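You operate a simulated robot arm through the tools that you are given. There is no shell and no other tool.

You are at the controls of a simulated robot arm. One attempt, no reset.

TASK
Load the empty wax cup with the thick ring and thread the waxer.
Fine: lift the press arm, lead the purple clip through both forks into the teal inlet, lower the arm last.

Only the result counts: the job must be done as asked and must still hold three seconds after the hand-in. Knocking over, shifting, dropping, spilling or breaking anything else fails it.

THE ROBOT
A 7-joint arm with a two-finger parallel gripper, fixed in place. Base frame: the origin is on the floor under the middle of its stand, x ahead of it, y to its left, z up. Lengths are in m, angles in rad, forces in N, time in s.
With the tool pointing down near the work surface it reaches from about 0.22 to 0.74 m from the base axis. Its first joint turns from -2.897 to 2.897 rad. Payload 1.57 kg.
The tool frame sits at the grasp point between the pads (the TCP): z along the fingers, y along the line on which they close. The tips reach 0.03 m beyond it. The gripper opens to 0.11 m. The fingers are 0.024 m wide and 0.012 m thick; the gripper's body (0.048 by 0.112 m) begins 0.078 m behind the TCP.
Orientation is told as [roll, pitch, yaw] about the base's x, y, z axes, in that order, counted from this pose: with the fingers straight down and closing along the base's y, the tool's x points along the base's -x, its y along +y and its z along -z.

THE INTERFACE
- The arm moves only by the tool move_arm. Its argument "moves" is a list of rows, each a list of 7 numbers: the turn, a rotation vector about the base's x, y, z in rad, then the shift along the base's x, y, z in m, then the opening, from 0 (shut) to 1 (fully open). In form: [[rx, ry, rz, dx, dy, dz, hand], ...]. A call has 1 to 20 rows; each row is the pose to reach, as a shift and turn from the pose commanded when the call began. A row lasts 0.2 s, in which the tool goes at most 0.05 m and 0.15 rad; a call with a longer step from one row to the next is refused whole, and so is a gripper value outside its range. Where a pose cannot be reached the arm comes as near as it can. A force on the tool above 90 N (or 10 N above the force at the start of the call, whichever is more), or a blocked arm, ends the call early, and 0.2 s more pass. Each finger travels about 0.045 m/s and halts on what it meets, pressing with about 26 N; the grip force reading is that of the motor and also rises with nothing between the fingers. The clock runs only during rows and for 0.2 s after the last one: add rows that repeat a pose to give the fingers time. The reply holds the time, the measured pose of the TCP, the force on the tool along the base axes, the opening and the grip force, in the units named above and with some noise, with the torque about the TCP (base axes, N m) and any sound that the robot's microphone picked up.
- Cameras (640 x 400 px; columns grow to the right, rows downward): "scene" is fixed at [0.3992, -0.5006, 1.448]; the picture's right is [1.00, -0.02, 0.00], its down [-0.01, -0.43, -0.90] and it looks along [0.02, 0.90, -0.43] (base axes); focal length 372 px, centre (320, 200). "wrist" rides on the gripper at [0.07, 0.016, -0.141] in the tool frame; the picture's right is [-0.23, 0.97, 0.00], its down [-0.86, -0.20, -0.48] and it looks along [-0.47, -0.11, 0.88] (tool axes); focal length 222 px, centre (320, 200). There is no depth. A picture from a camera that has moved, and an enlarged one, comes with that camera's place and axes in the base frame and with its lens.
- get_image(camera): a new picture of that camera. It takes no simulated time.
- slide_trunk(by): slides the trunk up (or, below 0, down) by that many m; the arm rides with it, the base frame stays. It gives what a move gives, with no picture.
- close_up(camera, box): a new picture of the part [left, top, right, bottom] of that camera's present view, enlarged. It takes no simulated time.
- job_done(): hands the job in; it is judged then, once.

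Nothing tells you positions but the pictures and the camera data. Unless the task says otherwise, let go and move clear before handing in.

The tools are called after ">>>" by a JSON object that holds its "op" and its "data". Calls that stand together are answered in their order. move_arm: Moves the arm, as the interface text tells. Its arguments: {"type":"object","properties":{"moves":{"type":"array","items":{"type":"array","items":{"type":"number"}}}},"required":["moves"]} The other tools are called the same way: slide_trunk (by) moves the trunk up or down; get_image (camera) takes a picture; close_up (camera, box) takes an enlarged picture of a part of a camera's view; job_done () hands the job in.

At the start:

```text
time_s: 0.0
tool_pos: [0.4109, 0.2521, 1.1978]
ee_rot: [-0.001, -0.002, 0.0]
wrist_force: [-0.1, 0.4, 0.0]
ft_torque: [-0.03, 0.02, 0.01]
width: 0.1102
finger_force: 0.1
trunk travel left (down, up): [-0.525, 0.065]
```

scene: 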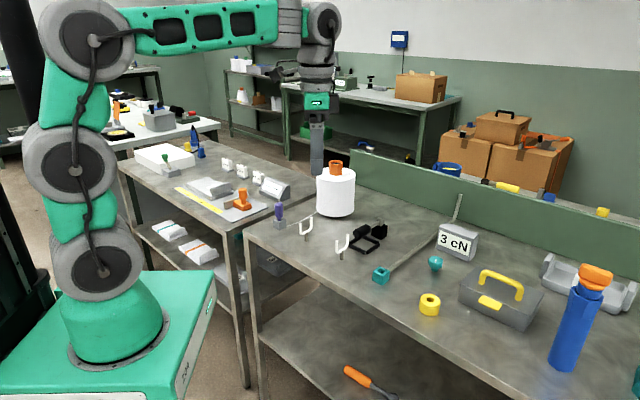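
wrist: 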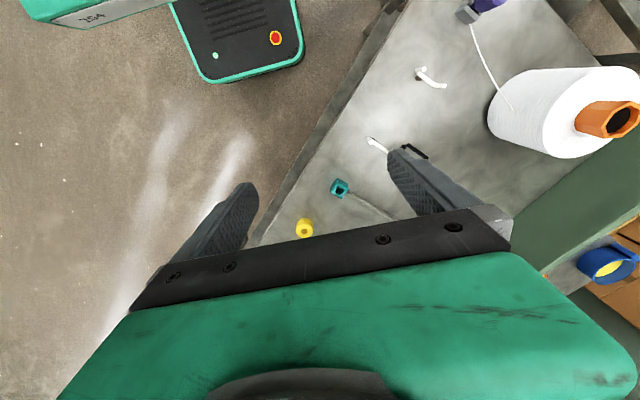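

I see a bench with a white yarn cone, two white forks, a black wax cup, a teal inlet, a yellow ring, a press arm with a teal knob, and a purple clip near the cone. I'll take close-ups to locate these parts before moving.

>>> {"op": "close_up", "data": {"camera": "scene", "box": [240, 180, 400, 280]}}

>>> {"op": "close_up", "data": {"camera": "scene", "box": [340, 190, 500, 290]}}

>>> {"op": "close_up", "data": {"camera": "scene", "box": [360, 230, 520, 330]}}

>>> {"op": "close_up", "data": {"camera": "scene", "box": [440, 230, 640, 380]}}

>>> {"op": "close_up", "data": {"camera": "scene", "box": [110, 120, 310, 245]}}

```text
4.00 times, centred on (320, 230) of scene
camera zoom: at [0.3992, -0.5006, 1.448], right [1.0, -0.02, 0.0], down [-0.01, -0.43, -0.9], along [0.02, 0.9, -0.43], focal length 1489 px, centre (320, 80)
```

zoom: 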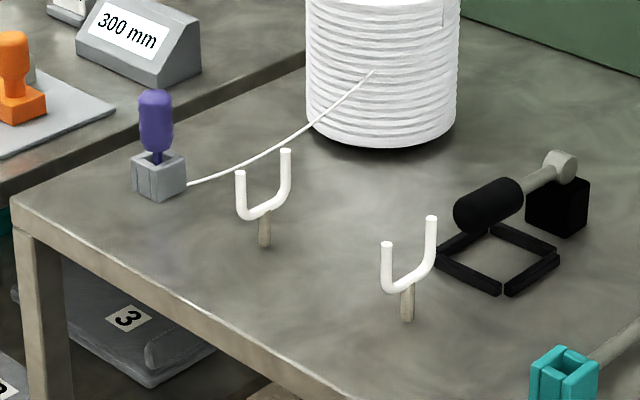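

```text
4.00 times, centred on (420, 240) of scene
camera zoom: at [0.3992, -0.5006, 1.448], right [1.0, -0.02, 0.0], down [-0.01, -0.43, -0.9], along [0.02, 0.9, -0.43], focal length 1489 px, centre (-80, 40)
```

zoom: 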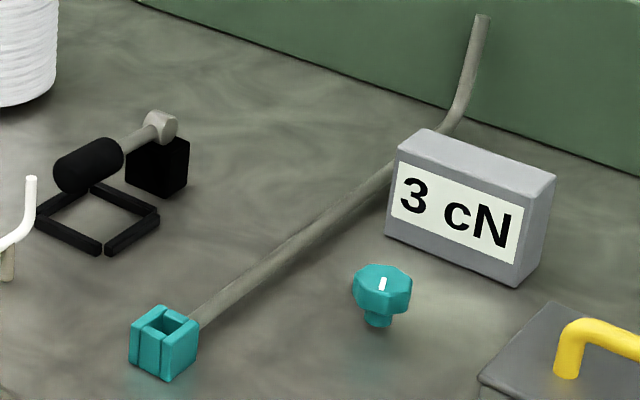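

```text
4.00 times, centred on (440, 280) of scene
camera zoom: at [0.3992, -0.5006, 1.448], right [1.0, -0.02, 0.0], down [-0.01, -0.43, -0.9], along [0.02, 0.9, -0.43], focal length 1489 px, centre (-160, -120)
```

zoom: 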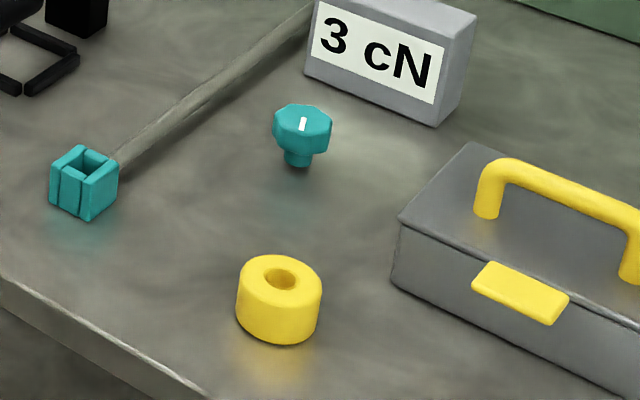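

```text
2.67 times, centred on (540, 305) of scene
camera zoom: at [0.3992, -0.5006, 1.448], right [1.0, -0.02, 0.0], down [-0.01, -0.43, -0.9], along [0.02, 0.9, -0.43], focal length 993 px, centre (-267, -80)
```

zoom: 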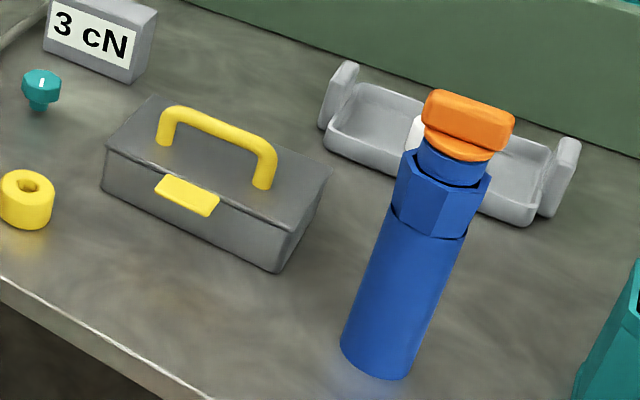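

```text
3.20 times, centred on (210, 182) of scene
camera zoom: at [0.3992, -0.5006, 1.448], right [1.0, -0.02, 0.0], down [-0.01, -0.43, -0.9], along [0.02, 0.9, -0.43], focal length 1191 px, centre (672, 256)
```

zoom: 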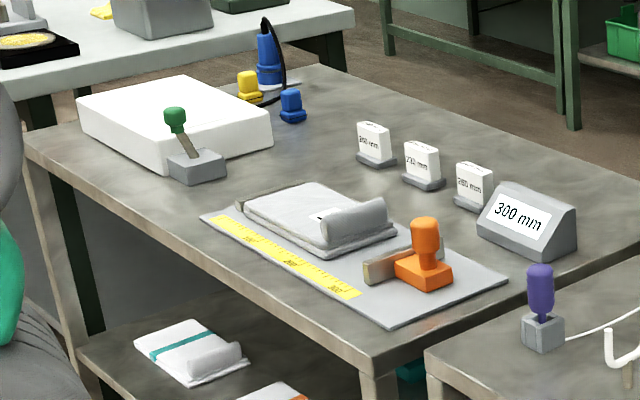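

The yellow ring triangulates to about (0.66, 0.15, 0.87). I want to check for other rings, so I'll look at the rest of the scene and at the wrist view.

>>> {"op": "close_up", "data": {"camera": "scene", "box": [420, 140, 640, 278]}}

>>> {"op": "close_up", "data": {"camera": "wrist", "box": [280, 0, 640, 240]}}

>>> {"op": "close_up", "data": {"camera": "scene", "box": [270, 200, 350, 250]}}

>>> {"op": "close_up", "data": {"camera": "scene", "box": [330, 210, 410, 260]}}

>>> {"op": "close_up", "data": {"camera": "scene", "box": [360, 250, 440, 300]}}

>>> {"op": "close_up", "data": {"camera": "scene", "box": [250, 190, 330, 240]}}

```text
2.90 times, centred on (530, 209) of scene
camera zoom: at [0.3992, -0.5006, 1.448], right [1.0, -0.02, 0.0], down [-0.01, -0.43, -0.9], along [0.02, 0.9, -0.43], focal length 1079 px, centre (-289, 174)
```

zoom: 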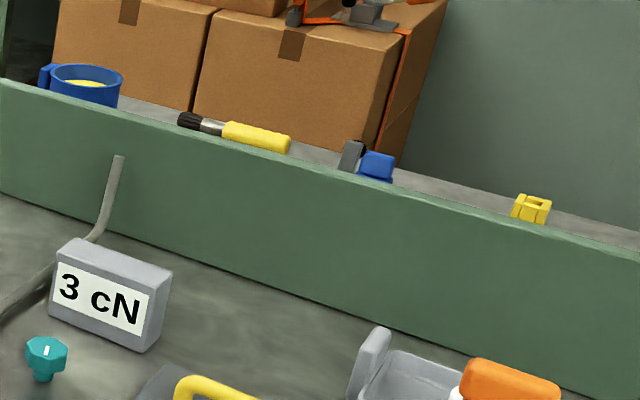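

```text
1.67 times, centred on (460, 120) of wrist
camera zoom: at [0.3412, 0.2686, 1.3399], right [0.23, 0.97, 0.0], down [0.86, -0.2, 0.48], along [0.47, -0.11, -0.88], focal length 370 px, centre (87, 333)
```

zoom: 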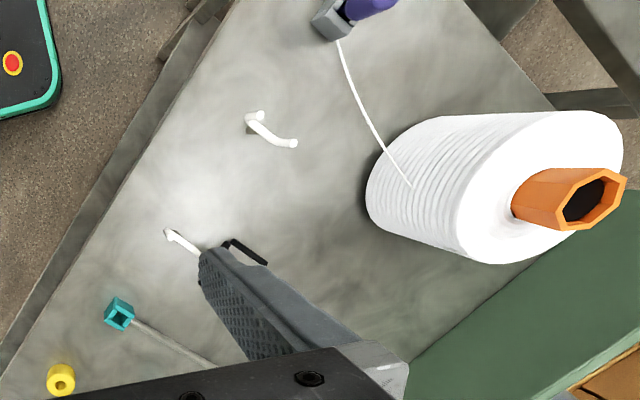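

```text
8.00 times, centred on (310, 225) of scene
camera zoom: at [0.3992, -0.5006, 1.448], right [1.0, -0.02, 0.0], down [-0.01, -0.43, -0.9], along [0.02, 0.9, -0.43], focal length 2978 px, centre (400, 0)
```

zoom: 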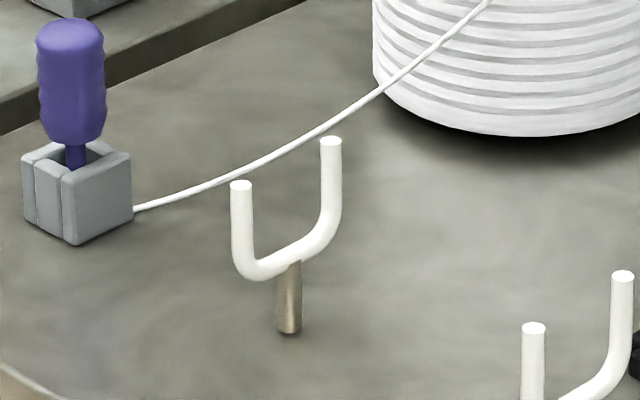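

```text
8.00 times, centred on (370, 235) of scene
camera zoom: at [0.3992, -0.5006, 1.448], right [1.0, -0.02, 0.0], down [-0.01, -0.43, -0.9], along [0.02, 0.9, -0.43], focal length 2978 px, centre (-80, -80)
```

zoom: 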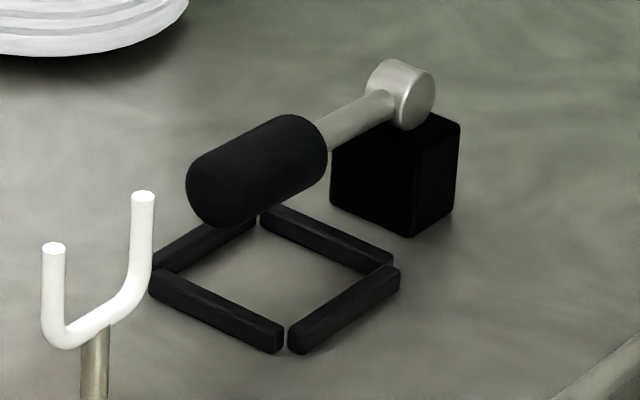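

```text
8.00 times, centred on (400, 275) of scene
camera zoom: at [0.3992, -0.5006, 1.448], right [1.0, -0.02, 0.0], down [-0.01, -0.43, -0.9], along [0.02, 0.9, -0.43], focal length 2978 px, centre (-320, -400)
```

zoom: 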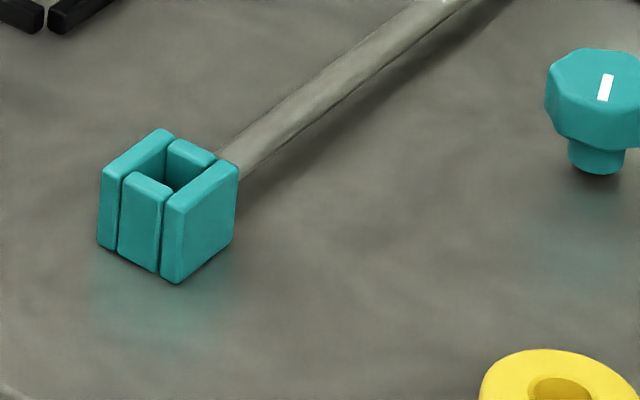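

```text
8.00 times, centred on (290, 215) of scene
camera zoom: at [0.3992, -0.5006, 1.448], right [1.0, -0.02, 0.0], down [-0.01, -0.43, -0.9], along [0.02, 0.9, -0.43], focal length 2978 px, centre (560, 80)
```

zoom: 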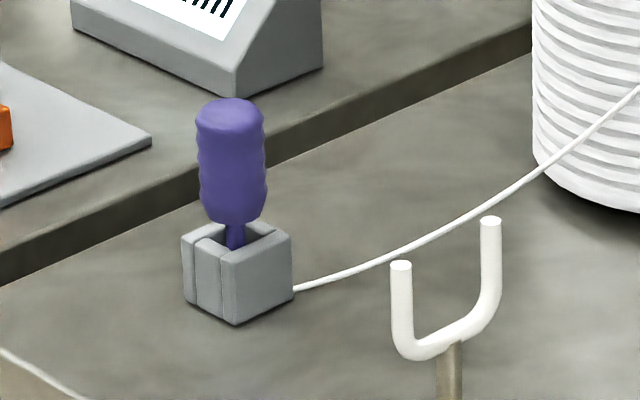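

Only one ring is visible so far, the yellow one. The cup is the black square frame under the roller arm. I'll pull the arm back for a clear wrist view of the cup and forks.

>>> {"op": "move_arm", "data": {"moves": [[0, 0, 0, -0.04, 0, 0, 1], [0, 0, 0, -0.08, 0, 0, 1], [0, 0, 0, -0.1, 0.0, 0, 1]]}}

>>> {"op": "get_image", "data": {"camera": "wrist"}}

```text
time_s: 0.8
tool_pos: [0.3103, 0.2514, 1.1975]
ee_rot: [-0.001, 0.0, 0.002]
wrist_force: [0.6, 0.5, -0.9]
ft_torque: [-0.03, -0.04, -0.05]
width: 0.11
finger_force: 0.1
trunk travel left (down, up): [-0.525, 0.065]
```

```text
taken
camera wrist: at [0.2408, 0.2685, 1.3397], right [0.23, 0.97, 0.0], down [0.86, -0.2, 0.48], along [0.47, -0.11, -0.88], focal length 222 px, centre (320, 200)
```

wrist: 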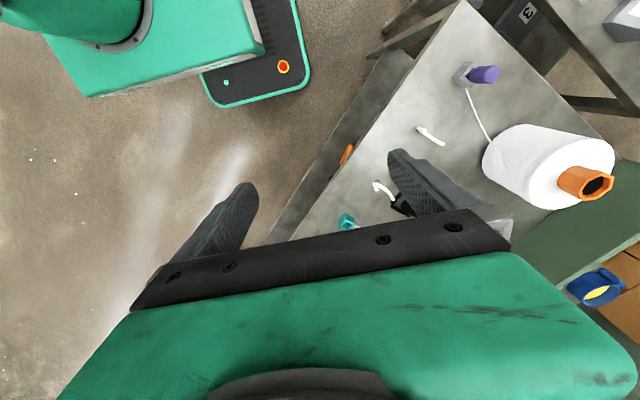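

The wrist camera sees best what lies behind and below the TCP, so I'll swing the gripper out over the bench to look at the cup and forks.

>>> {"op": "move_arm", "data": {"moves": [[0, 0, 0, 0.05, 0, 0, 1], [0, 0, 0, 0.1, 0, 0, 1], [0, 0, 0, 0.15, 0.0, 0, 1], [0, 0, 0, 0.2, 0.0, 0, 1], [0, 0, 0, 0.25, 0.0, 0, 1], [0, 0, 0, 0.29, 0.0, 0, 1], [0, 0, 0, 0.3, 0.0, 0, 1]]}}

>>> {"op": "get_image", "data": {"camera": "wrist"}}

>>> {"op": "get_image", "data": {"camera": "scene"}}

```text
time_s: 2.4
tool_pos: [0.6094, 0.2539, 1.1976]
ee_rot: [0.0, 0.001, 0.001]
wrist_force: [0.2, 0.2, -0.4]
ft_torque: [-0.01, -0.04, 0.01]
width: 0.1101
finger_force: 0.1
trunk travel left (down, up): [-0.525, 0.065]
```

```text
taken
camera wrist: at [0.5401, 0.2692, 1.3394], right [0.23, 0.97, 0.0], down [0.86, -0.2, 0.48], along [0.47, -0.11, -0.88], focal length 222 px, centre (320, 200)
```

wrist: 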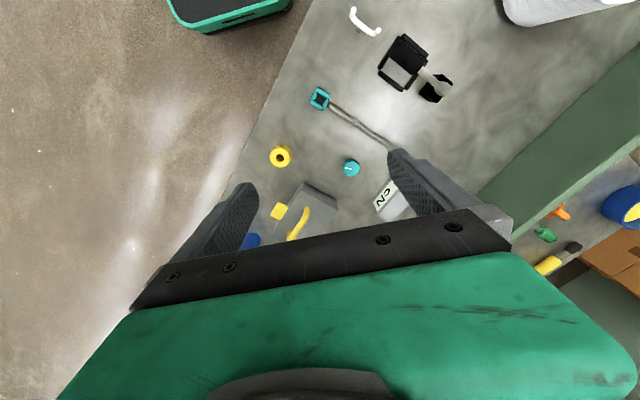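

```text
taken
```

scene: 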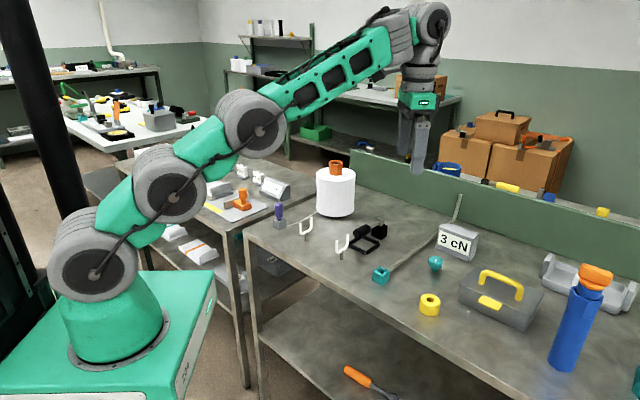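

Now the cup, press arm, inlet and ring are all in view. I'll zoom in on each.

>>> {"op": "close_up", "data": {"camera": "wrist", "box": [340, 20, 468, 100]}}

>>> {"op": "close_up", "data": {"camera": "wrist", "box": [290, 70, 418, 150]}}

>>> {"op": "close_up", "data": {"camera": "wrist", "box": [230, 120, 390, 220]}}

>>> {"op": "close_up", "data": {"camera": "wrist", "box": [320, 0, 416, 60]}}

```text
5.00 times, centred on (404, 60) of wrist
camera zoom: at [0.5401, 0.2692, 1.3394], right [0.23, 0.97, 0.0], down [0.86, -0.2, 0.48], along [0.47, -0.11, -0.88], focal length 1111 px, centre (-100, 900)
```

zoom: 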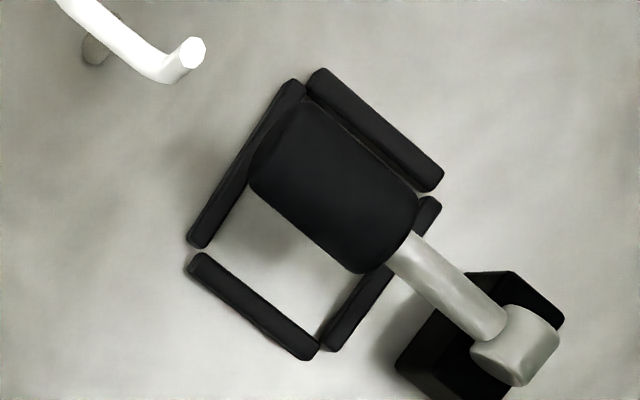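

```text
5.00 times, centred on (354, 110) of wrist
camera zoom: at [0.5401, 0.2692, 1.3394], right [0.23, 0.97, 0.0], down [0.86, -0.2, 0.48], along [0.47, -0.11, -0.88], focal length 1111 px, centre (150, 650)
```

zoom: 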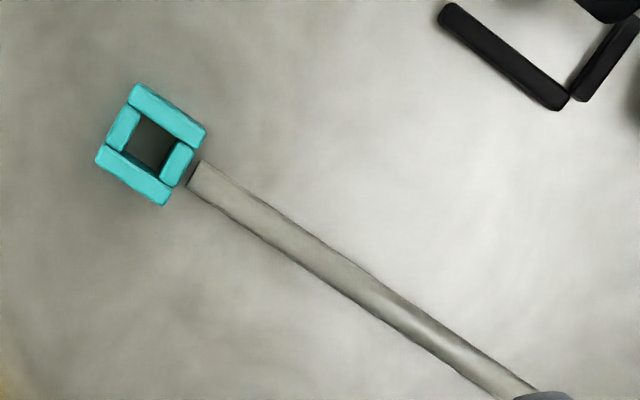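

```text
4.00 times, centred on (310, 170) of wrist
camera zoom: at [0.5401, 0.2692, 1.3394], right [0.23, 0.97, 0.0], down [0.86, -0.2, 0.48], along [0.47, -0.11, -0.88], focal length 888 px, centre (360, 320)
```

zoom: 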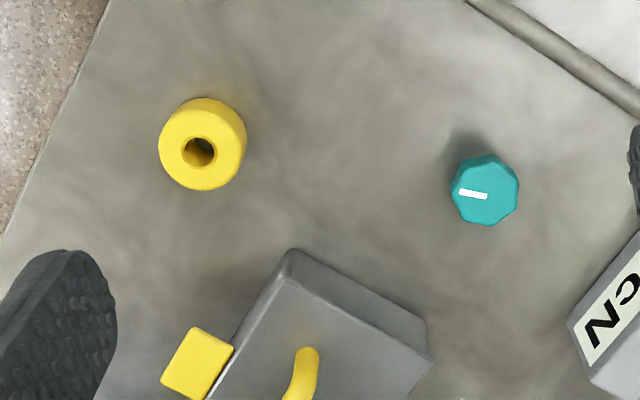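

```text
6.67 times, centred on (368, 30) of wrist
camera zoom: at [0.5401, 0.2692, 1.3394], right [0.23, 0.97, 0.0], down [0.86, -0.2, 0.48], along [0.47, -0.11, -0.88], focal length 1481 px, centre (0, 1333)
```

zoom: 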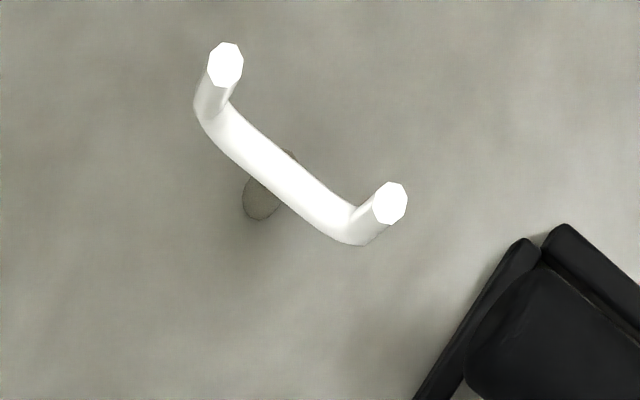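

Triangulating from both cameras, the press arm lies horizontal. Its hinge is near (0.60, 0.47, 0.91) and the roller is above the cup at about (0.54, 0.41, 0.92). Fork 2 is near (0.48, 0.35), the inlet near (0.572, 0.263) and the table near z 0.857. I'll move above the roller with 45° yaw and look closer.

>>> {"op": "move_arm", "data": {"moves": [[0, 0, 0.13, -0.011, 0.026, 0, 1], [0, 0, 0.26, -0.022, 0.052, -0.02, 1], [0, 0, 0.39, -0.033, 0.078, -0.04, 1], [0, 0, 0.52, -0.044, 0.104, -0.06, 1], [0, 0, 0.65, -0.055, 0.13, -0.08, 1], [0, 0, 0.785, -0.067, 0.156, -0.1, 1], [0, 0, 0.785, -0.067, 0.156, -0.1, 1]]}}

>>> {"op": "get_image", "data": {"camera": "wrist"}}

>>> {"op": "get_image", "data": {"camera": "scene"}}

```text
time_s: 4.0
tool_pos: [0.5438, 0.4095, 1.0978]
ee_rot: [-0.001, -0.001, 0.788]
wrist_force: [0.4, -0.4, -0.4]
ft_torque: [0.01, 0.0, -0.02]
width: 0.1102
finger_force: 0.1
trunk travel left (down, up): [-0.525, 0.065]
```

```text
taken
camera wrist: at [0.4838, 0.3718, 1.2392], right [-0.53, 0.85, 0.0], down [0.75, 0.46, 0.48], along [0.41, 0.25, -0.88], focal length 222 px, centre (320, 200)
```

wrist: 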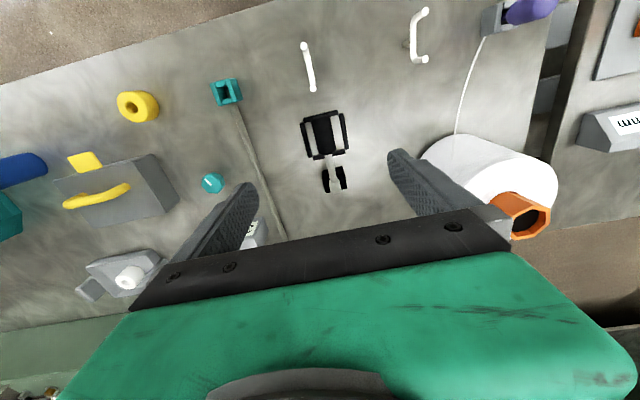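

```text
taken
```

scene: 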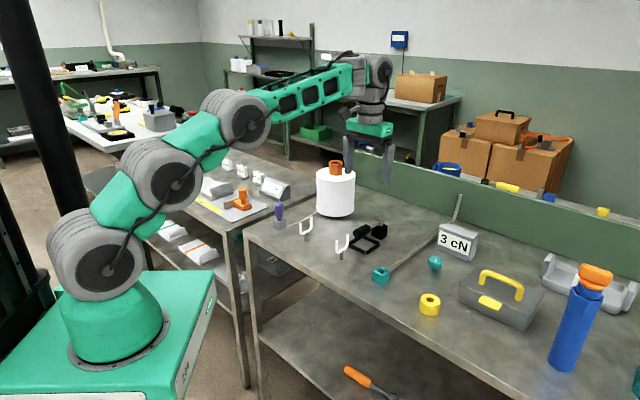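

>>> {"op": "close_up", "data": {"camera": "wrist", "box": [272, 90, 384, 210]}}

>>> {"op": "close_up", "data": {"camera": "wrist", "box": [280, 0, 440, 100]}}

>>> {"op": "close_up", "data": {"camera": "wrist", "box": [100, 60, 260, 160]}}

>>> {"op": "close_up", "data": {"camera": "wrist", "box": [40, 150, 200, 310]}}

>>> {"op": "close_up", "data": {"camera": "wrist", "box": [420, 0, 580, 100]}}

```text
3.33 times, centred on (328, 150) of wrist
camera zoom: at [0.4838, 0.3718, 1.2392], right [-0.53, 0.85, 0.0], down [0.75, 0.46, 0.48], along [0.41, 0.25, -0.88], focal length 740 px, centre (293, 367)
```

zoom: 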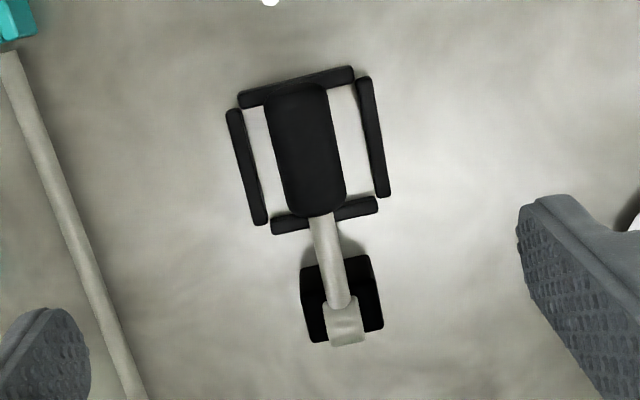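

```text
4.00 times, centred on (360, 50) of wrist
camera zoom: at [0.4838, 0.3718, 1.2392], right [-0.53, 0.85, 0.0], down [0.75, 0.46, 0.48], along [0.41, 0.25, -0.88], focal length 888 px, centre (160, 800)
```

zoom: 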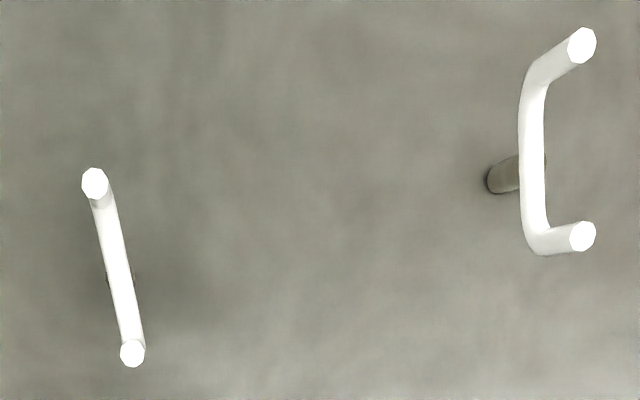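

```text
4.00 times, centred on (180, 110) of wrist
camera zoom: at [0.4838, 0.3718, 1.2392], right [-0.53, 0.85, 0.0], down [0.75, 0.46, 0.48], along [0.41, 0.25, -0.88], focal length 888 px, centre (880, 560)
```

zoom: 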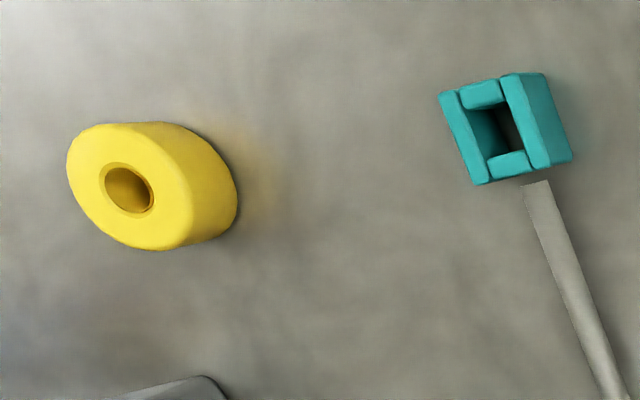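

```text
2.50 times, centred on (120, 230) of wrist
camera zoom: at [0.4838, 0.3718, 1.2392], right [-0.53, 0.85, 0.0], down [0.75, 0.46, 0.48], along [0.41, 0.25, -0.88], focal length 555 px, centre (820, 125)
```

zoom: 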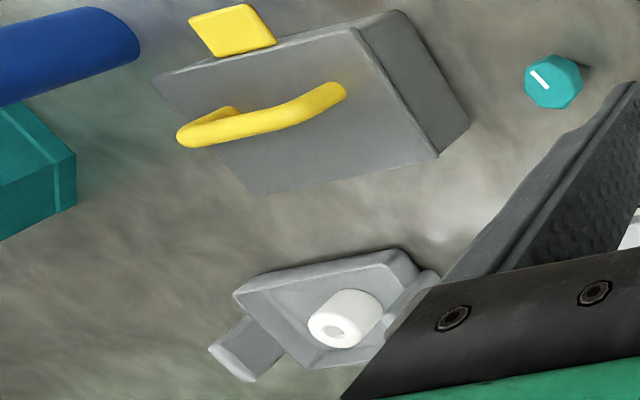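

```text
4.00 times, centred on (500, 50) of wrist
camera zoom: at [0.4838, 0.3718, 1.2392], right [-0.53, 0.85, 0.0], down [0.75, 0.46, 0.48], along [0.41, 0.25, -0.88], focal length 888 px, centre (-400, 800)
```

zoom: 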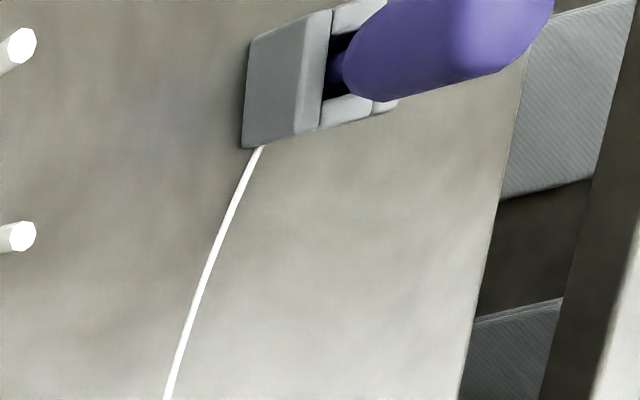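

The second view confirms it: cup centre about (0.550, 0.422) and roller centre about (0.541, 0.412). There is also a white ring in a grey tray about 1.07 m out, beyond the arm's reach, so the yellow ring is the one to use. I'll descend around the roller now.

>>> {"op": "move_arm", "data": {"moves": [[0, 0, 0, -0.002, 0, -0.04, 1], [0, 0, 0, -0.004, 0, -0.08, 1], [0, 0, 0, -0.005, 0, -0.12, 1], [0, 0, 0, -0.005, 0, -0.14, 1]]}}

>>> {"op": "get_image", "data": {"camera": "wrist"}}

>>> {"op": "close_up", "data": {"camera": "scene", "box": [310, 170, 438, 250]}}

```text
time_s: 5.0
tool_pos: [0.5363, 0.4071, 0.9575]
ee_rot: [0.0, 0.0, 0.785]
wrist_force: [0.1, -0.2, 0.1]
ft_torque: [0.04, 0.01, -0.02]
width: 0.1097
finger_force: 0.0
trunk travel left (down, up): [-0.525, 0.065]
```

```text
taken
camera wrist: at [0.4758, 0.3701, 1.0991], right [-0.53, 0.85, 0.0], down [0.75, 0.46, 0.48], along [0.41, 0.25, -0.88], focal length 222 px, centre (320, 200)
```

wrist: 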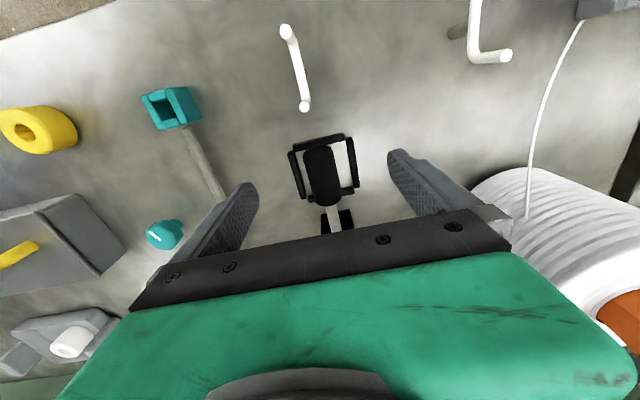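

```text
5.00 times, centred on (374, 210) of scene
camera zoom: at [0.3992, -0.5006, 1.448], right [1.0, -0.02, 0.0], down [-0.01, -0.43, -0.9], along [0.02, 0.9, -0.43], focal length 1861 px, centre (50, 150)
```

zoom: 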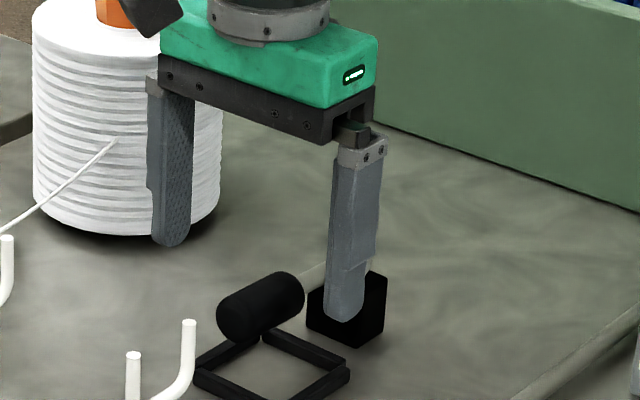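

Roller centre refines to about (0.537, 0.411), so the alignment is good. I'll descend the last 35 mm and close on the roller.

>>> {"op": "move_arm", "data": {"moves": [[0, 0, 0, 0.001, 0.003, -0.02, 1], [0, 0, 0, 0.001, 0.003, -0.034, 1], [0, 0, 0, 0.001, 0.003, -0.034, 1]]}}

>>> {"op": "get_image", "data": {"camera": "wrist"}}

>>> {"op": "close_up", "data": {"camera": "scene", "box": [310, 190, 438, 270]}}

```text
time_s: 5.8
tool_pos: [0.5379, 0.4109, 0.9234]
ee_rot: [0.001, 0.0, 0.786]
wrist_force: [-0.1, -0.4, 0.4]
ft_torque: [0.0, 0.01, 0.02]
width: 0.1101
finger_force: 0.0
trunk travel left (down, up): [-0.525, 0.065]
```

```text
taken
camera wrist: at [0.4777, 0.3728, 1.0657], right [-0.53, 0.85, 0.0], down [0.75, 0.46, 0.48], along [0.41, 0.25, -0.88], focal length 222 px, centre (320, 200)
```

wrist: 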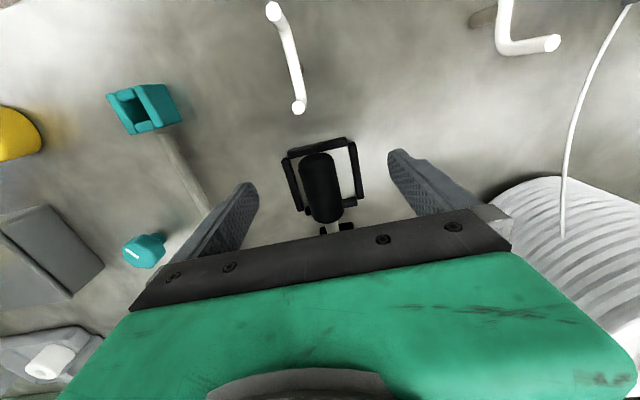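

```text
5.00 times, centred on (374, 230) of scene
camera zoom: at [0.3992, -0.5006, 1.448], right [1.0, -0.02, 0.0], down [-0.01, -0.43, -0.9], along [0.02, 0.9, -0.43], focal length 1861 px, centre (50, 50)
```

zoom: 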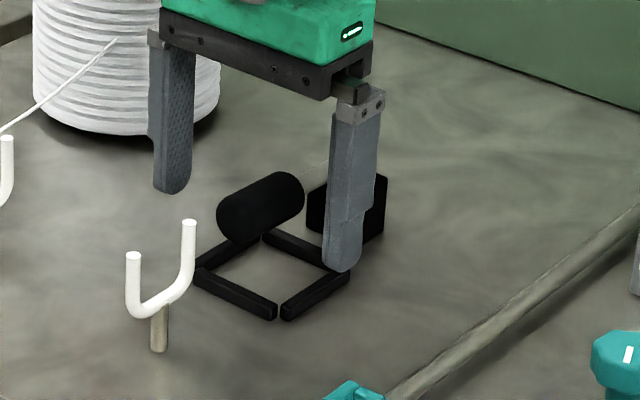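

The fingers straddle the roller. I'll close on it.

>>> {"op": "move_arm", "data": {"moves": [[0, 0, 0, 0, 0, 0, 0.5], [0, 0, 0, 0, 0, 0, 0.3], [0, 0, 0, 0, 0, 0, 0.1], [0, 0, 0, 0, 0, 0, 0.1], [0, 0, 0, 0, 0, 0, 0.1], [0, 0, 0, 0, 0, 0, 0.1]]}}

>>> {"op": "get_image", "data": {"camera": "wrist"}}

>>> {"op": "close_up", "data": {"camera": "scene", "box": [310, 190, 438, 270]}}

```text
time_s: 7.2
tool_pos: [0.5381, 0.4107, 0.9243]
ee_rot: [0.001, 0.0, 0.785]
wrist_force: [-0.7, 0.9, 0.2]
ft_torque: [0.03, 0.04, -0.03]
width: 0.0263
finger_force: 22.1
trunk travel left (down, up): [-0.525, 0.065]
```

```text
taken
camera wrist: at [0.4776, 0.373, 1.0658], right [-0.53, 0.85, 0.0], down [0.75, 0.46, 0.48], along [0.41, 0.25, -0.88], focal length 222 px, centre (320, 200)
```

wrist: 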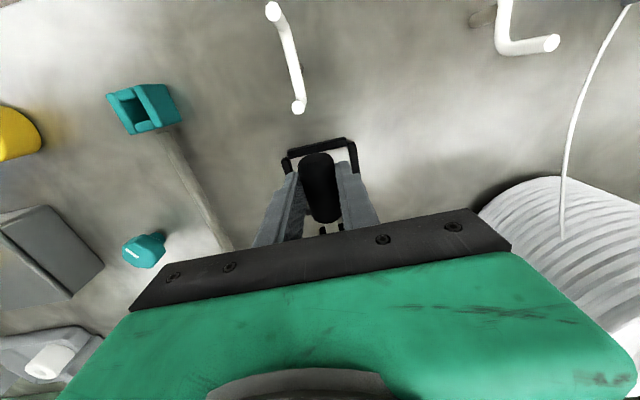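

```text
5.00 times, centred on (374, 230) of scene
camera zoom: at [0.3992, -0.5006, 1.448], right [1.0, -0.02, 0.0], down [-0.01, -0.43, -0.9], along [0.02, 0.9, -0.43], focal length 1861 px, centre (50, 50)
```

zoom: 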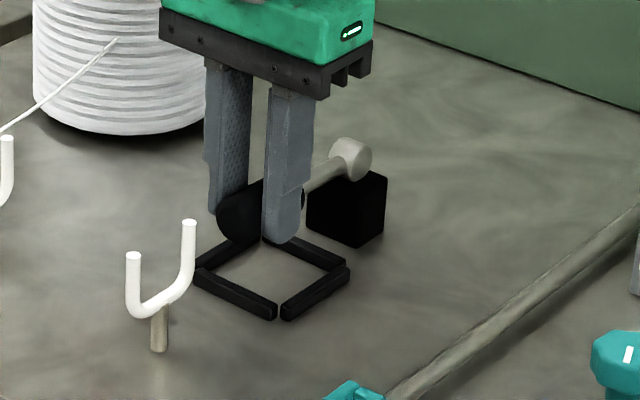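

The grip is firm, with the roller 26 mm across. I'll lift along the hinge arc, about 0.088 m radius, starting with the first half-radian.

>>> {"op": "move_arm", "data": {"moves": [[0, 0, 0, 0.0003, 0.0003, 0.0088, 0.1], [0, 0, 0, 0.0012, 0.0012, 0.0174, 0.1], [0, 0, 0, 0.0028, 0.0028, 0.0259, 0.1], [0, 0, 0, 0.0049, 0.0049, 0.0342, 0.1], [0, 0, 0, 0.0076, 0.0076, 0.042, 0.1]]}}

>>> {"op": "close_up", "data": {"camera": "scene", "box": [310, 180, 438, 260]}}

```text
time_s: 8.4
tool_pos: [0.547, 0.4181, 0.9656]
ee_rot: [0.001, 0.006, 0.787]
wrist_force: [-6.4, 2.2, -14.0]
ft_torque: [-0.86, 1.0, -0.04]
width: 0.0268
finger_force: 37.0
trunk travel left (down, up): [-0.525, 0.065]
```

```text
5.00 times, centred on (374, 220) of scene
camera zoom: at [0.3992, -0.5006, 1.448], right [1.0, -0.02, 0.0], down [-0.01, -0.43, -0.9], along [0.02, 0.9, -0.43], focal length 1861 px, centre (50, 100)
```

zoom: 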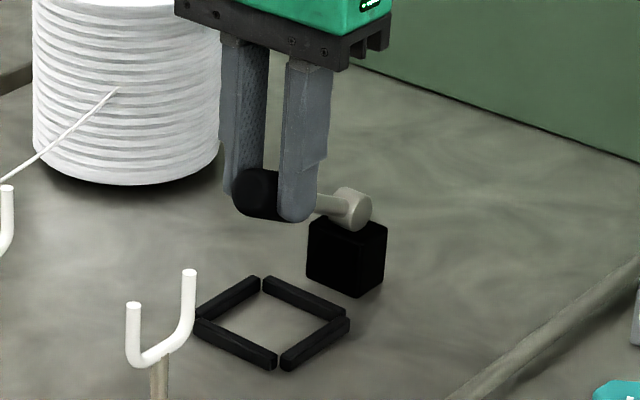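

The arm is rotating up and the hinge block hasn't moved. I'll continue the arc.

>>> {"op": "move_arm", "data": {"moves": [[0, 0, 0, 0.0032, 0.0032, 0.0075, 0.15], [0, 0, 0, 0.007, 0.007, 0.0145, 0.15], [0, 0, 0, 0.0112, 0.0112, 0.0209, 0.15], [0, 0, 0, 0.0159, 0.0159, 0.0267, 0.15], [0, 0, 0, 0.0209, 0.0209, 0.0318, 0.15]]}}

>>> {"op": "close_up", "data": {"camera": "scene", "box": [310, 180, 438, 260]}}

>>> {"op": "get_image", "data": {"camera": "wrist"}}

```text
time_s: 9.6
tool_pos: [0.5695, 0.4406, 0.9994]
ee_rot: [-0.002, -0.005, 0.784]
wrist_force: [-6.6, 4.9, 0.4]
ft_torque: [0.1, 0.21, -0.01]
width: 0.0265
finger_force: 10.2
trunk travel left (down, up): [-0.525, 0.065]
```

```text
5.00 times, centred on (374, 220) of scene
camera zoom: at [0.3992, -0.5006, 1.448], right [1.0, -0.02, 0.0], down [-0.01, -0.43, -0.9], along [0.02, 0.9, -0.43], focal length 1861 px, centre (50, 100)
```

zoom: 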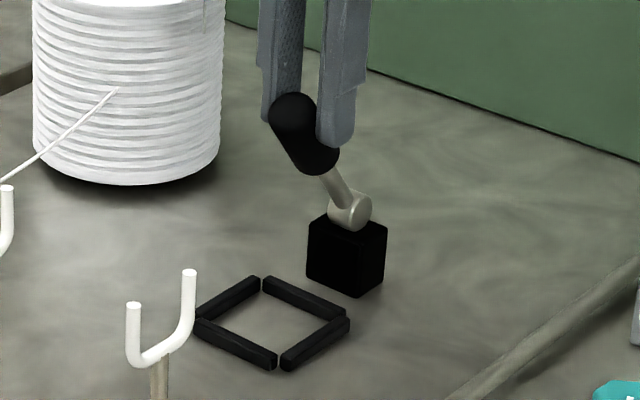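

```text
taken
camera wrist: at [0.5076, 0.4034, 1.1415], right [-0.53, 0.85, 0.0], down [0.74, 0.46, 0.48], along [0.41, 0.25, -0.88], focal length 222 px, centre (320, 200)
```

wrist: 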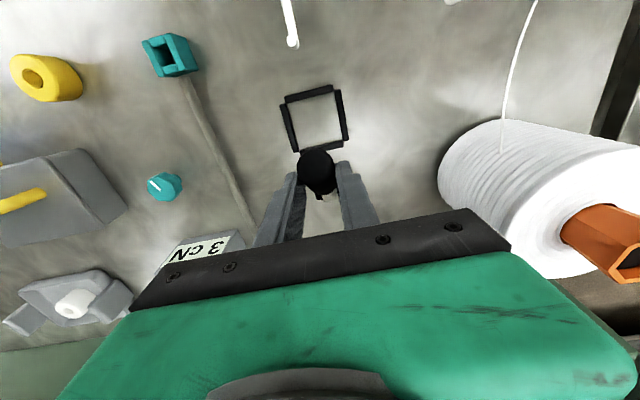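

The arm is up at about 57° and the reduced grip slips nicely. I'll continue to vertical while watching the reach.

>>> {"op": "move_arm", "data": {"moves": [[0, 0, 0, 0.0054, 0.0054, 0.0044, 0.15], [0, 0, 0, 0.011, 0.011, 0.0079, 0.15], [0, 0, 0, 0.0169, 0.0169, 0.0107, 0.15], [0, 0, 0, 0.023, 0.023, 0.0126, 0.15], [0, 0, 0, 0.0291, 0.0291, 0.0137, 0.15]]}}

>>> {"op": "close_up", "data": {"camera": "scene", "box": [310, 180, 438, 260]}}

>>> {"op": "get_image", "data": {"camera": "wrist"}}

```text
time_s: 10.8
tool_pos: [0.5723, 0.4452, 1.0029]
ee_rot: [0.001, 0.004, 0.784]
wrist_force: [12.7, -18.5, -15.8]
ft_torque: [-1.13, 0.48, 0.09]
width: 0.0265
finger_force: 38.1
out of reach, approached as far as the arm can: row 1, 2, 3, 4, 5
trunk travel left (down, up): [-0.525, 0.065]
```

```text
5.00 times, centred on (374, 220) of scene
camera zoom: at [0.3992, -0.5006, 1.448], right [1.0, -0.02, 0.0], down [-0.01, -0.43, -0.9], along [0.02, 0.9, -0.43], focal length 1861 px, centre (50, 100)
```

zoom: 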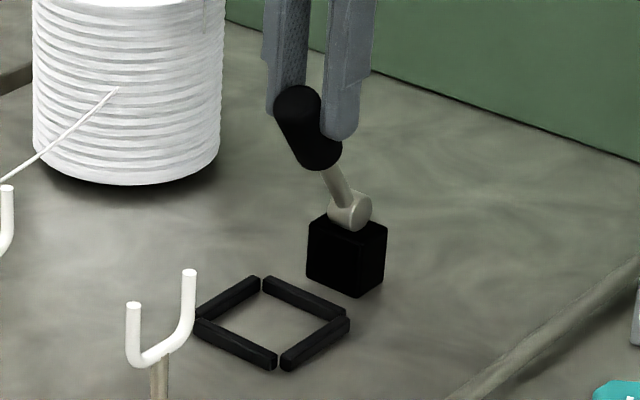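

```text
taken
camera wrist: at [0.5114, 0.4067, 1.1447], right [-0.53, 0.85, 0.0], down [0.75, 0.46, 0.48], along [0.4, 0.25, -0.88], focal length 222 px, centre (320, 200)
```

wrist: 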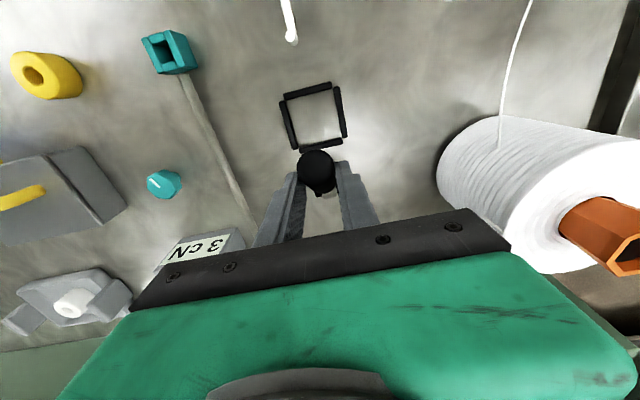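

The arm hits its reach limit at r ≈ 0.725 with the tool straight down. I'll tilt the fingers outward, rotating about the closing axis, to gain reach while the roller stays between the pads.

>>> {"op": "move_arm", "data": {"moves": [[0.05, -0.05, 0, 0, 0, 0, 0.17], [0.1, -0.1, 0, 0, 0, 0, 0.17]]}}

>>> {"op": "close_up", "data": {"camera": "scene", "box": [310, 180, 438, 260]}}

```text
time_s: 11.4
tool_pos: [0.5708, 0.4448, 1.0068]
ee_rot: [0.003, -0.146, 0.787]
wrist_force: [8.9, -10.0, 1.0]
ft_torque: [-0.29, -0.2, 0.03]
width: 0.0306
finger_force: 6.8
trunk travel left (down, up): [-0.525, 0.065]
```

```text
5.00 times, centred on (374, 220) of scene
camera zoom: at [0.3992, -0.5006, 1.448], right [1.0, -0.02, 0.0], down [-0.01, -0.43, -0.9], along [0.02, 0.9, -0.43], focal length 1861 px, centre (50, 100)
```

zoom: 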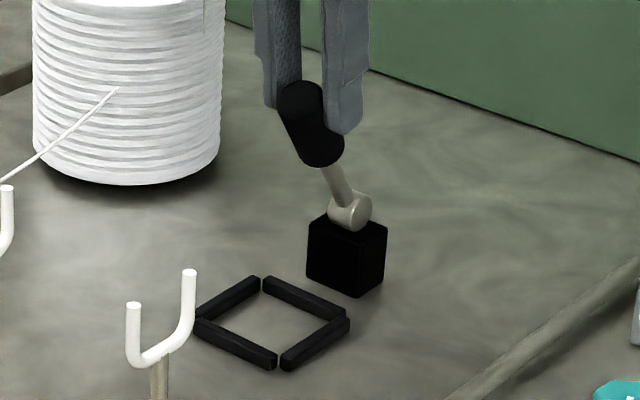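

The tilt works and side forces have dropped. I'll keep tilting while moving outward along the arc toward vertical.

>>> {"op": "move_arm", "data": {"moves": [[0.05, -0.05, 0, 0.004, 0.003, 0.002, 0.16], [0.1, -0.1, 0, 0.011, 0.009, 0.005, 0.16], [0.15, -0.15, 0, 0.018, 0.016, 0.007, 0.16], [0.2, -0.2, 0, 0.025, 0.023, 0.008, 0.16], [0.23, -0.23, 0, 0.031, 0.029, 0.008, 0.16]]}}

>>> {"op": "close_up", "data": {"camera": "scene", "box": [310, 180, 438, 260]}}

>>> {"op": "get_image", "data": {"camera": "wrist"}}

```text
time_s: 12.6
tool_pos: [0.5996, 0.4746, 1.0124]
ee_rot: [0.002, -0.471, 0.784]
wrist_force: [6.6, -9.3, 6.4]
ft_torque: [-0.2, -0.02, 0.12]
width: 0.0271
finger_force: 5.7
trunk travel left (down, up): [-0.525, 0.065]
```

```text
5.00 times, centred on (374, 220) of scene
camera zoom: at [0.3992, -0.5006, 1.448], right [1.0, -0.02, 0.0], down [-0.01, -0.43, -0.9], along [0.02, 0.9, -0.43], focal length 1861 px, centre (50, 100)
```

zoom: 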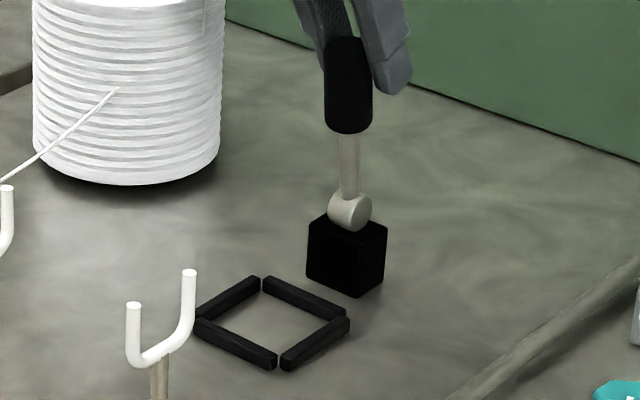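

```text
taken
camera wrist: at [0.5006, 0.3967, 1.1074], right [-0.54, 0.83, 0.1], down [0.53, 0.24, 0.81], along [0.65, 0.5, -0.57], focal length 222 px, centre (320, 200)
```

wrist: 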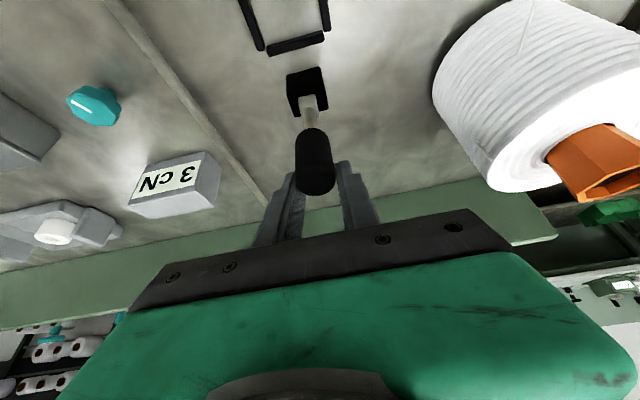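

The arm is about vertical now. I'll push it a little past vertical so it can rest, checking forces.

>>> {"op": "move_arm", "data": {"moves": [[0.03, -0.03, 0, 0.005, 0.005, 0.0, 0.16], [0.06, -0.06, 0, 0.01, 0.01, -0.001, 0.16], [0.09, -0.09, 0, 0.015, 0.015, -0.002, 0.16]]}}

>>> {"op": "close_up", "data": {"camera": "scene", "box": [310, 180, 438, 260]}}

```text
time_s: 13.4
tool_pos: [0.6159, 0.4897, 1.009]
ee_rot: [0.003, -0.595, 0.785]
wrist_force: [5.8, -6.6, 2.9]
ft_torque: [-0.2, 0.12, 0.06]
width: 0.0269
finger_force: 10.0
trunk travel left (down, up): [-0.525, 0.065]
```

```text
5.00 times, centred on (374, 220) of scene
camera zoom: at [0.3992, -0.5006, 1.448], right [1.0, -0.02, 0.0], down [-0.01, -0.43, -0.9], along [0.02, 0.9, -0.43], focal length 1861 px, centre (50, 100)
```

zoom: 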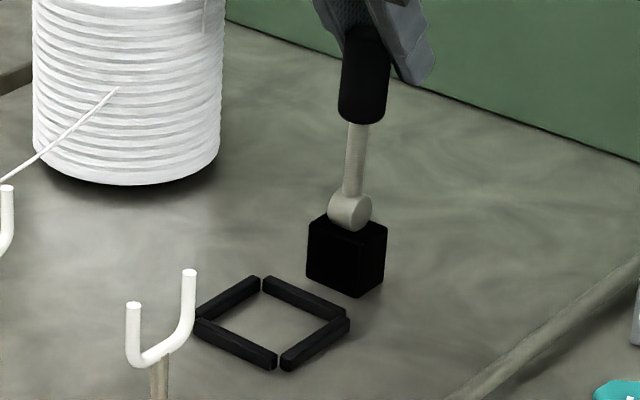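

It is now about 14° past vertical. I'll loosen the fingers slightly to see whether the arm stays.

>>> {"op": "move_arm", "data": {"moves": [[0, 0, 0, 0, 0, 0, 0.3], [0, 0, 0, 0, 0, 0, 0.4], [0, 0, 0, 0, 0, 0, 0.4]]}}

>>> {"op": "close_up", "data": {"camera": "scene", "box": [310, 180, 438, 260]}}

>>> {"op": "close_up", "data": {"camera": "wrist", "box": [240, 40, 400, 240]}}

```text
time_s: 14.2
tool_pos: [0.616, 0.4903, 1.0092]
ee_rot: [0.0, -0.594, 0.787]
wrist_force: [-0.2, 0.3, -0.2]
ft_torque: [-0.02, 0.02, 0.02]
width: 0.0441
finger_force: 0.0
trunk travel left (down, up): [-0.525, 0.065]
```

```text
5.00 times, centred on (374, 220) of scene
camera zoom: at [0.3992, -0.5006, 1.448], right [1.0, -0.02, 0.0], down [-0.01, -0.43, -0.9], along [0.02, 0.9, -0.43], focal length 1861 px, centre (50, 100)
```

zoom: 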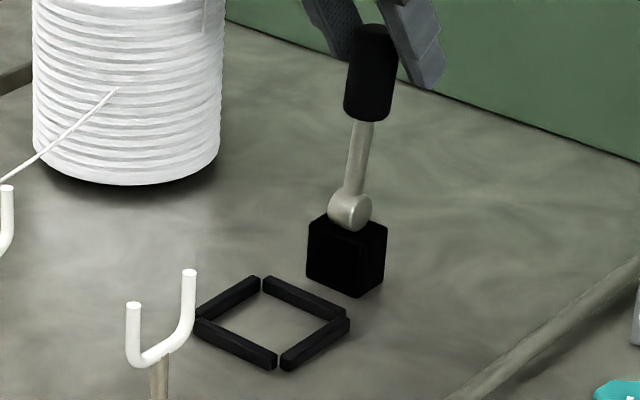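

```text
2.00 times, centred on (320, 140) of wrist
camera zoom: at [0.5076, 0.4041, 1.0883], right [-0.56, 0.82, 0.13], down [0.45, 0.17, 0.88], along [0.7, 0.54, -0.47], focal length 444 px, centre (320, 320)
```

zoom: 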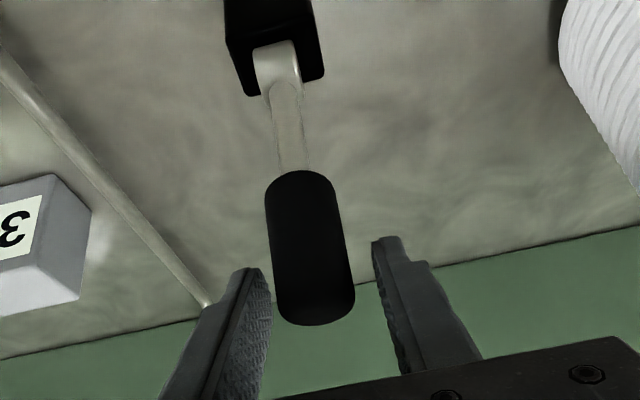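

The arm settled slightly further back and stays up on its own. I'll open up, retract along the tool axis, and check that it holds.

>>> {"op": "move_arm", "data": {"moves": [[0, 0, 0, 0, 0, 0, 0.6], [0, 0, 0, 0, 0, 0, 0.7], [0, 0, 0, -0.015, -0.015, 0.03, 0.8], [0, 0, 0, -0.035, -0.035, 0.062, 0.8], [0.06, 0.06, 0, -0.06, -0.06, 0.09, 0.8]]}}

>>> {"op": "close_up", "data": {"camera": "scene", "box": [310, 180, 438, 260]}}

>>> {"op": "get_image", "data": {"camera": "wrist"}}

```text
time_s: 15.4
tool_pos: [0.5531, 0.4294, 1.1004]
ee_rot: [0.104, -0.588, 0.728]
wrist_force: [-0.3, 0.1, -0.1]
ft_torque: [0.02, -0.06, -0.04]
width: 0.088
finger_force: 0.1
trunk travel left (down, up): [-0.525, 0.065]
```

```text
5.00 times, centred on (374, 220) of scene
camera zoom: at [0.3992, -0.5006, 1.448], right [1.0, -0.02, 0.0], down [-0.01, -0.43, -0.9], along [0.02, 0.9, -0.43], focal length 1861 px, centre (50, 100)
```

zoom: 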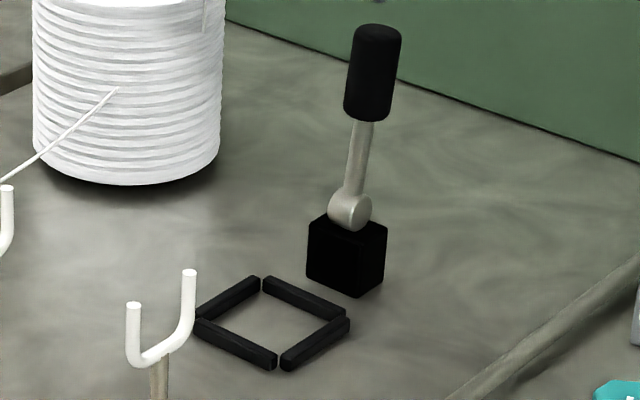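

```text
taken
camera wrist: at [0.4502, 0.3384, 1.1806], right [-0.55, 0.81, 0.21], down [0.51, 0.12, 0.85], along [0.67, 0.57, -0.48], focal length 222 px, centre (320, 200)
```

wrist: 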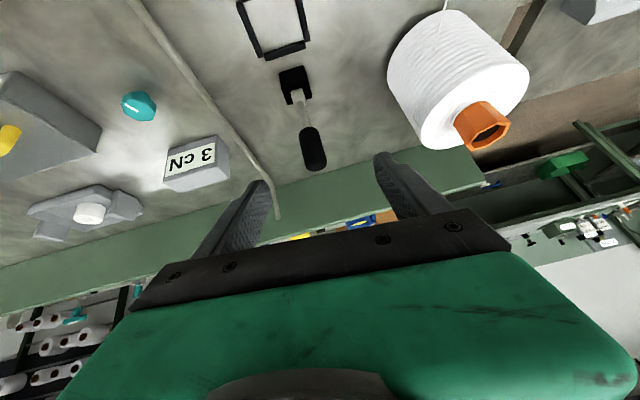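

The press arm stays up by itself. Next I'll straighten the gripper and move toward the yellow ring.

>>> {"op": "move_arm", "data": {"moves": [[-0.06, -0.06, 0, -0.01, -0.035, 0.015, 0.8], [-0.06, -0.06, 0, -0.01, -0.07, 0.03, 0.8]]}}

>>> {"op": "move_arm", "data": {"moves": [[-0.1, 0.1, 0, 0.0, -0.035, 0, 0.8], [-0.2, 0.2, 0, 0.02, -0.07, 0, 0.8], [-0.3, 0.3, 0, 0.04, -0.105, 0, 0.8], [-0.4, 0.4, 0, 0.06, -0.14, 0, 0.8], [-0.42, 0.42, 0, 0.08, -0.175, 0, 0.8], [-0.42, 0.42, 0, 0.09, -0.19, 0, 0.8], [-0.42, 0.42, 0, 0.09, -0.19, 0, 0.8]]}}

>>> {"op": "get_image", "data": {"camera": "wrist"}}

>>> {"op": "get_image", "data": {"camera": "scene"}}

```text
time_s: 16.0
tool_pos: [0.5465, 0.3604, 1.13]
ee_rot: [0.0, -0.595, 0.786]
wrist_force: [-0.7, 0.1, 0.6]
ft_torque: [-0.05, -0.04, -0.01]
width: 0.0882
finger_force: 0.1
trunk travel left (down, up): [-0.525, 0.065]
```

```text
time_s: 17.6
tool_pos: [0.6359, 0.1717, 1.1305]
ee_rot: [0.002, 0.0, 0.786]
wrist_force: [-0.3, -0.8, 0.2]
ft_torque: [-0.04, -0.02, -0.01]
width: 0.0879
finger_force: 0.1
trunk travel left (down, up): [-0.525, 0.065]
```

```text
taken
camera wrist: at [0.5752, 0.1335, 1.2714], right [-0.53, 0.85, 0.0], down [0.75, 0.46, 0.48], along [0.41, 0.25, -0.88], focal length 222 px, centre (320, 200)
```

wrist: 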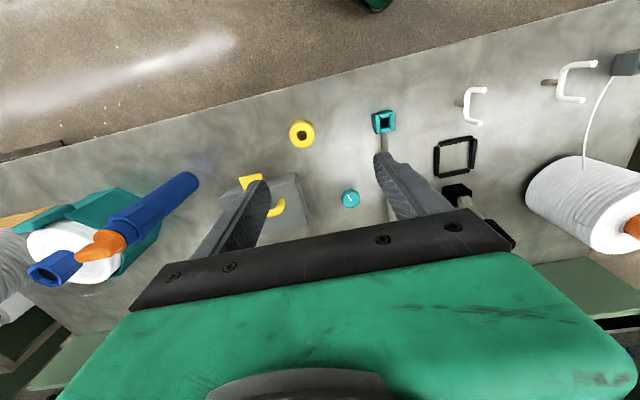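

```text
taken
```

scene: 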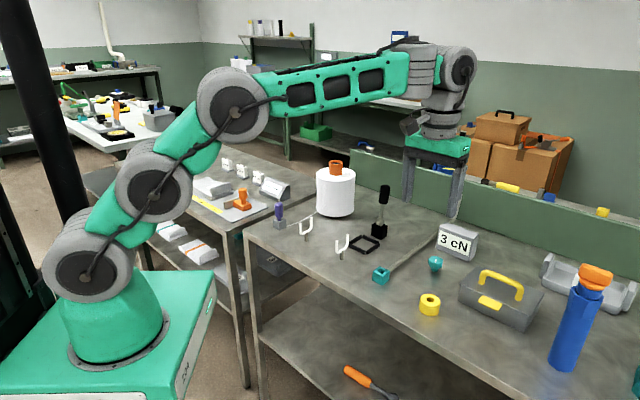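

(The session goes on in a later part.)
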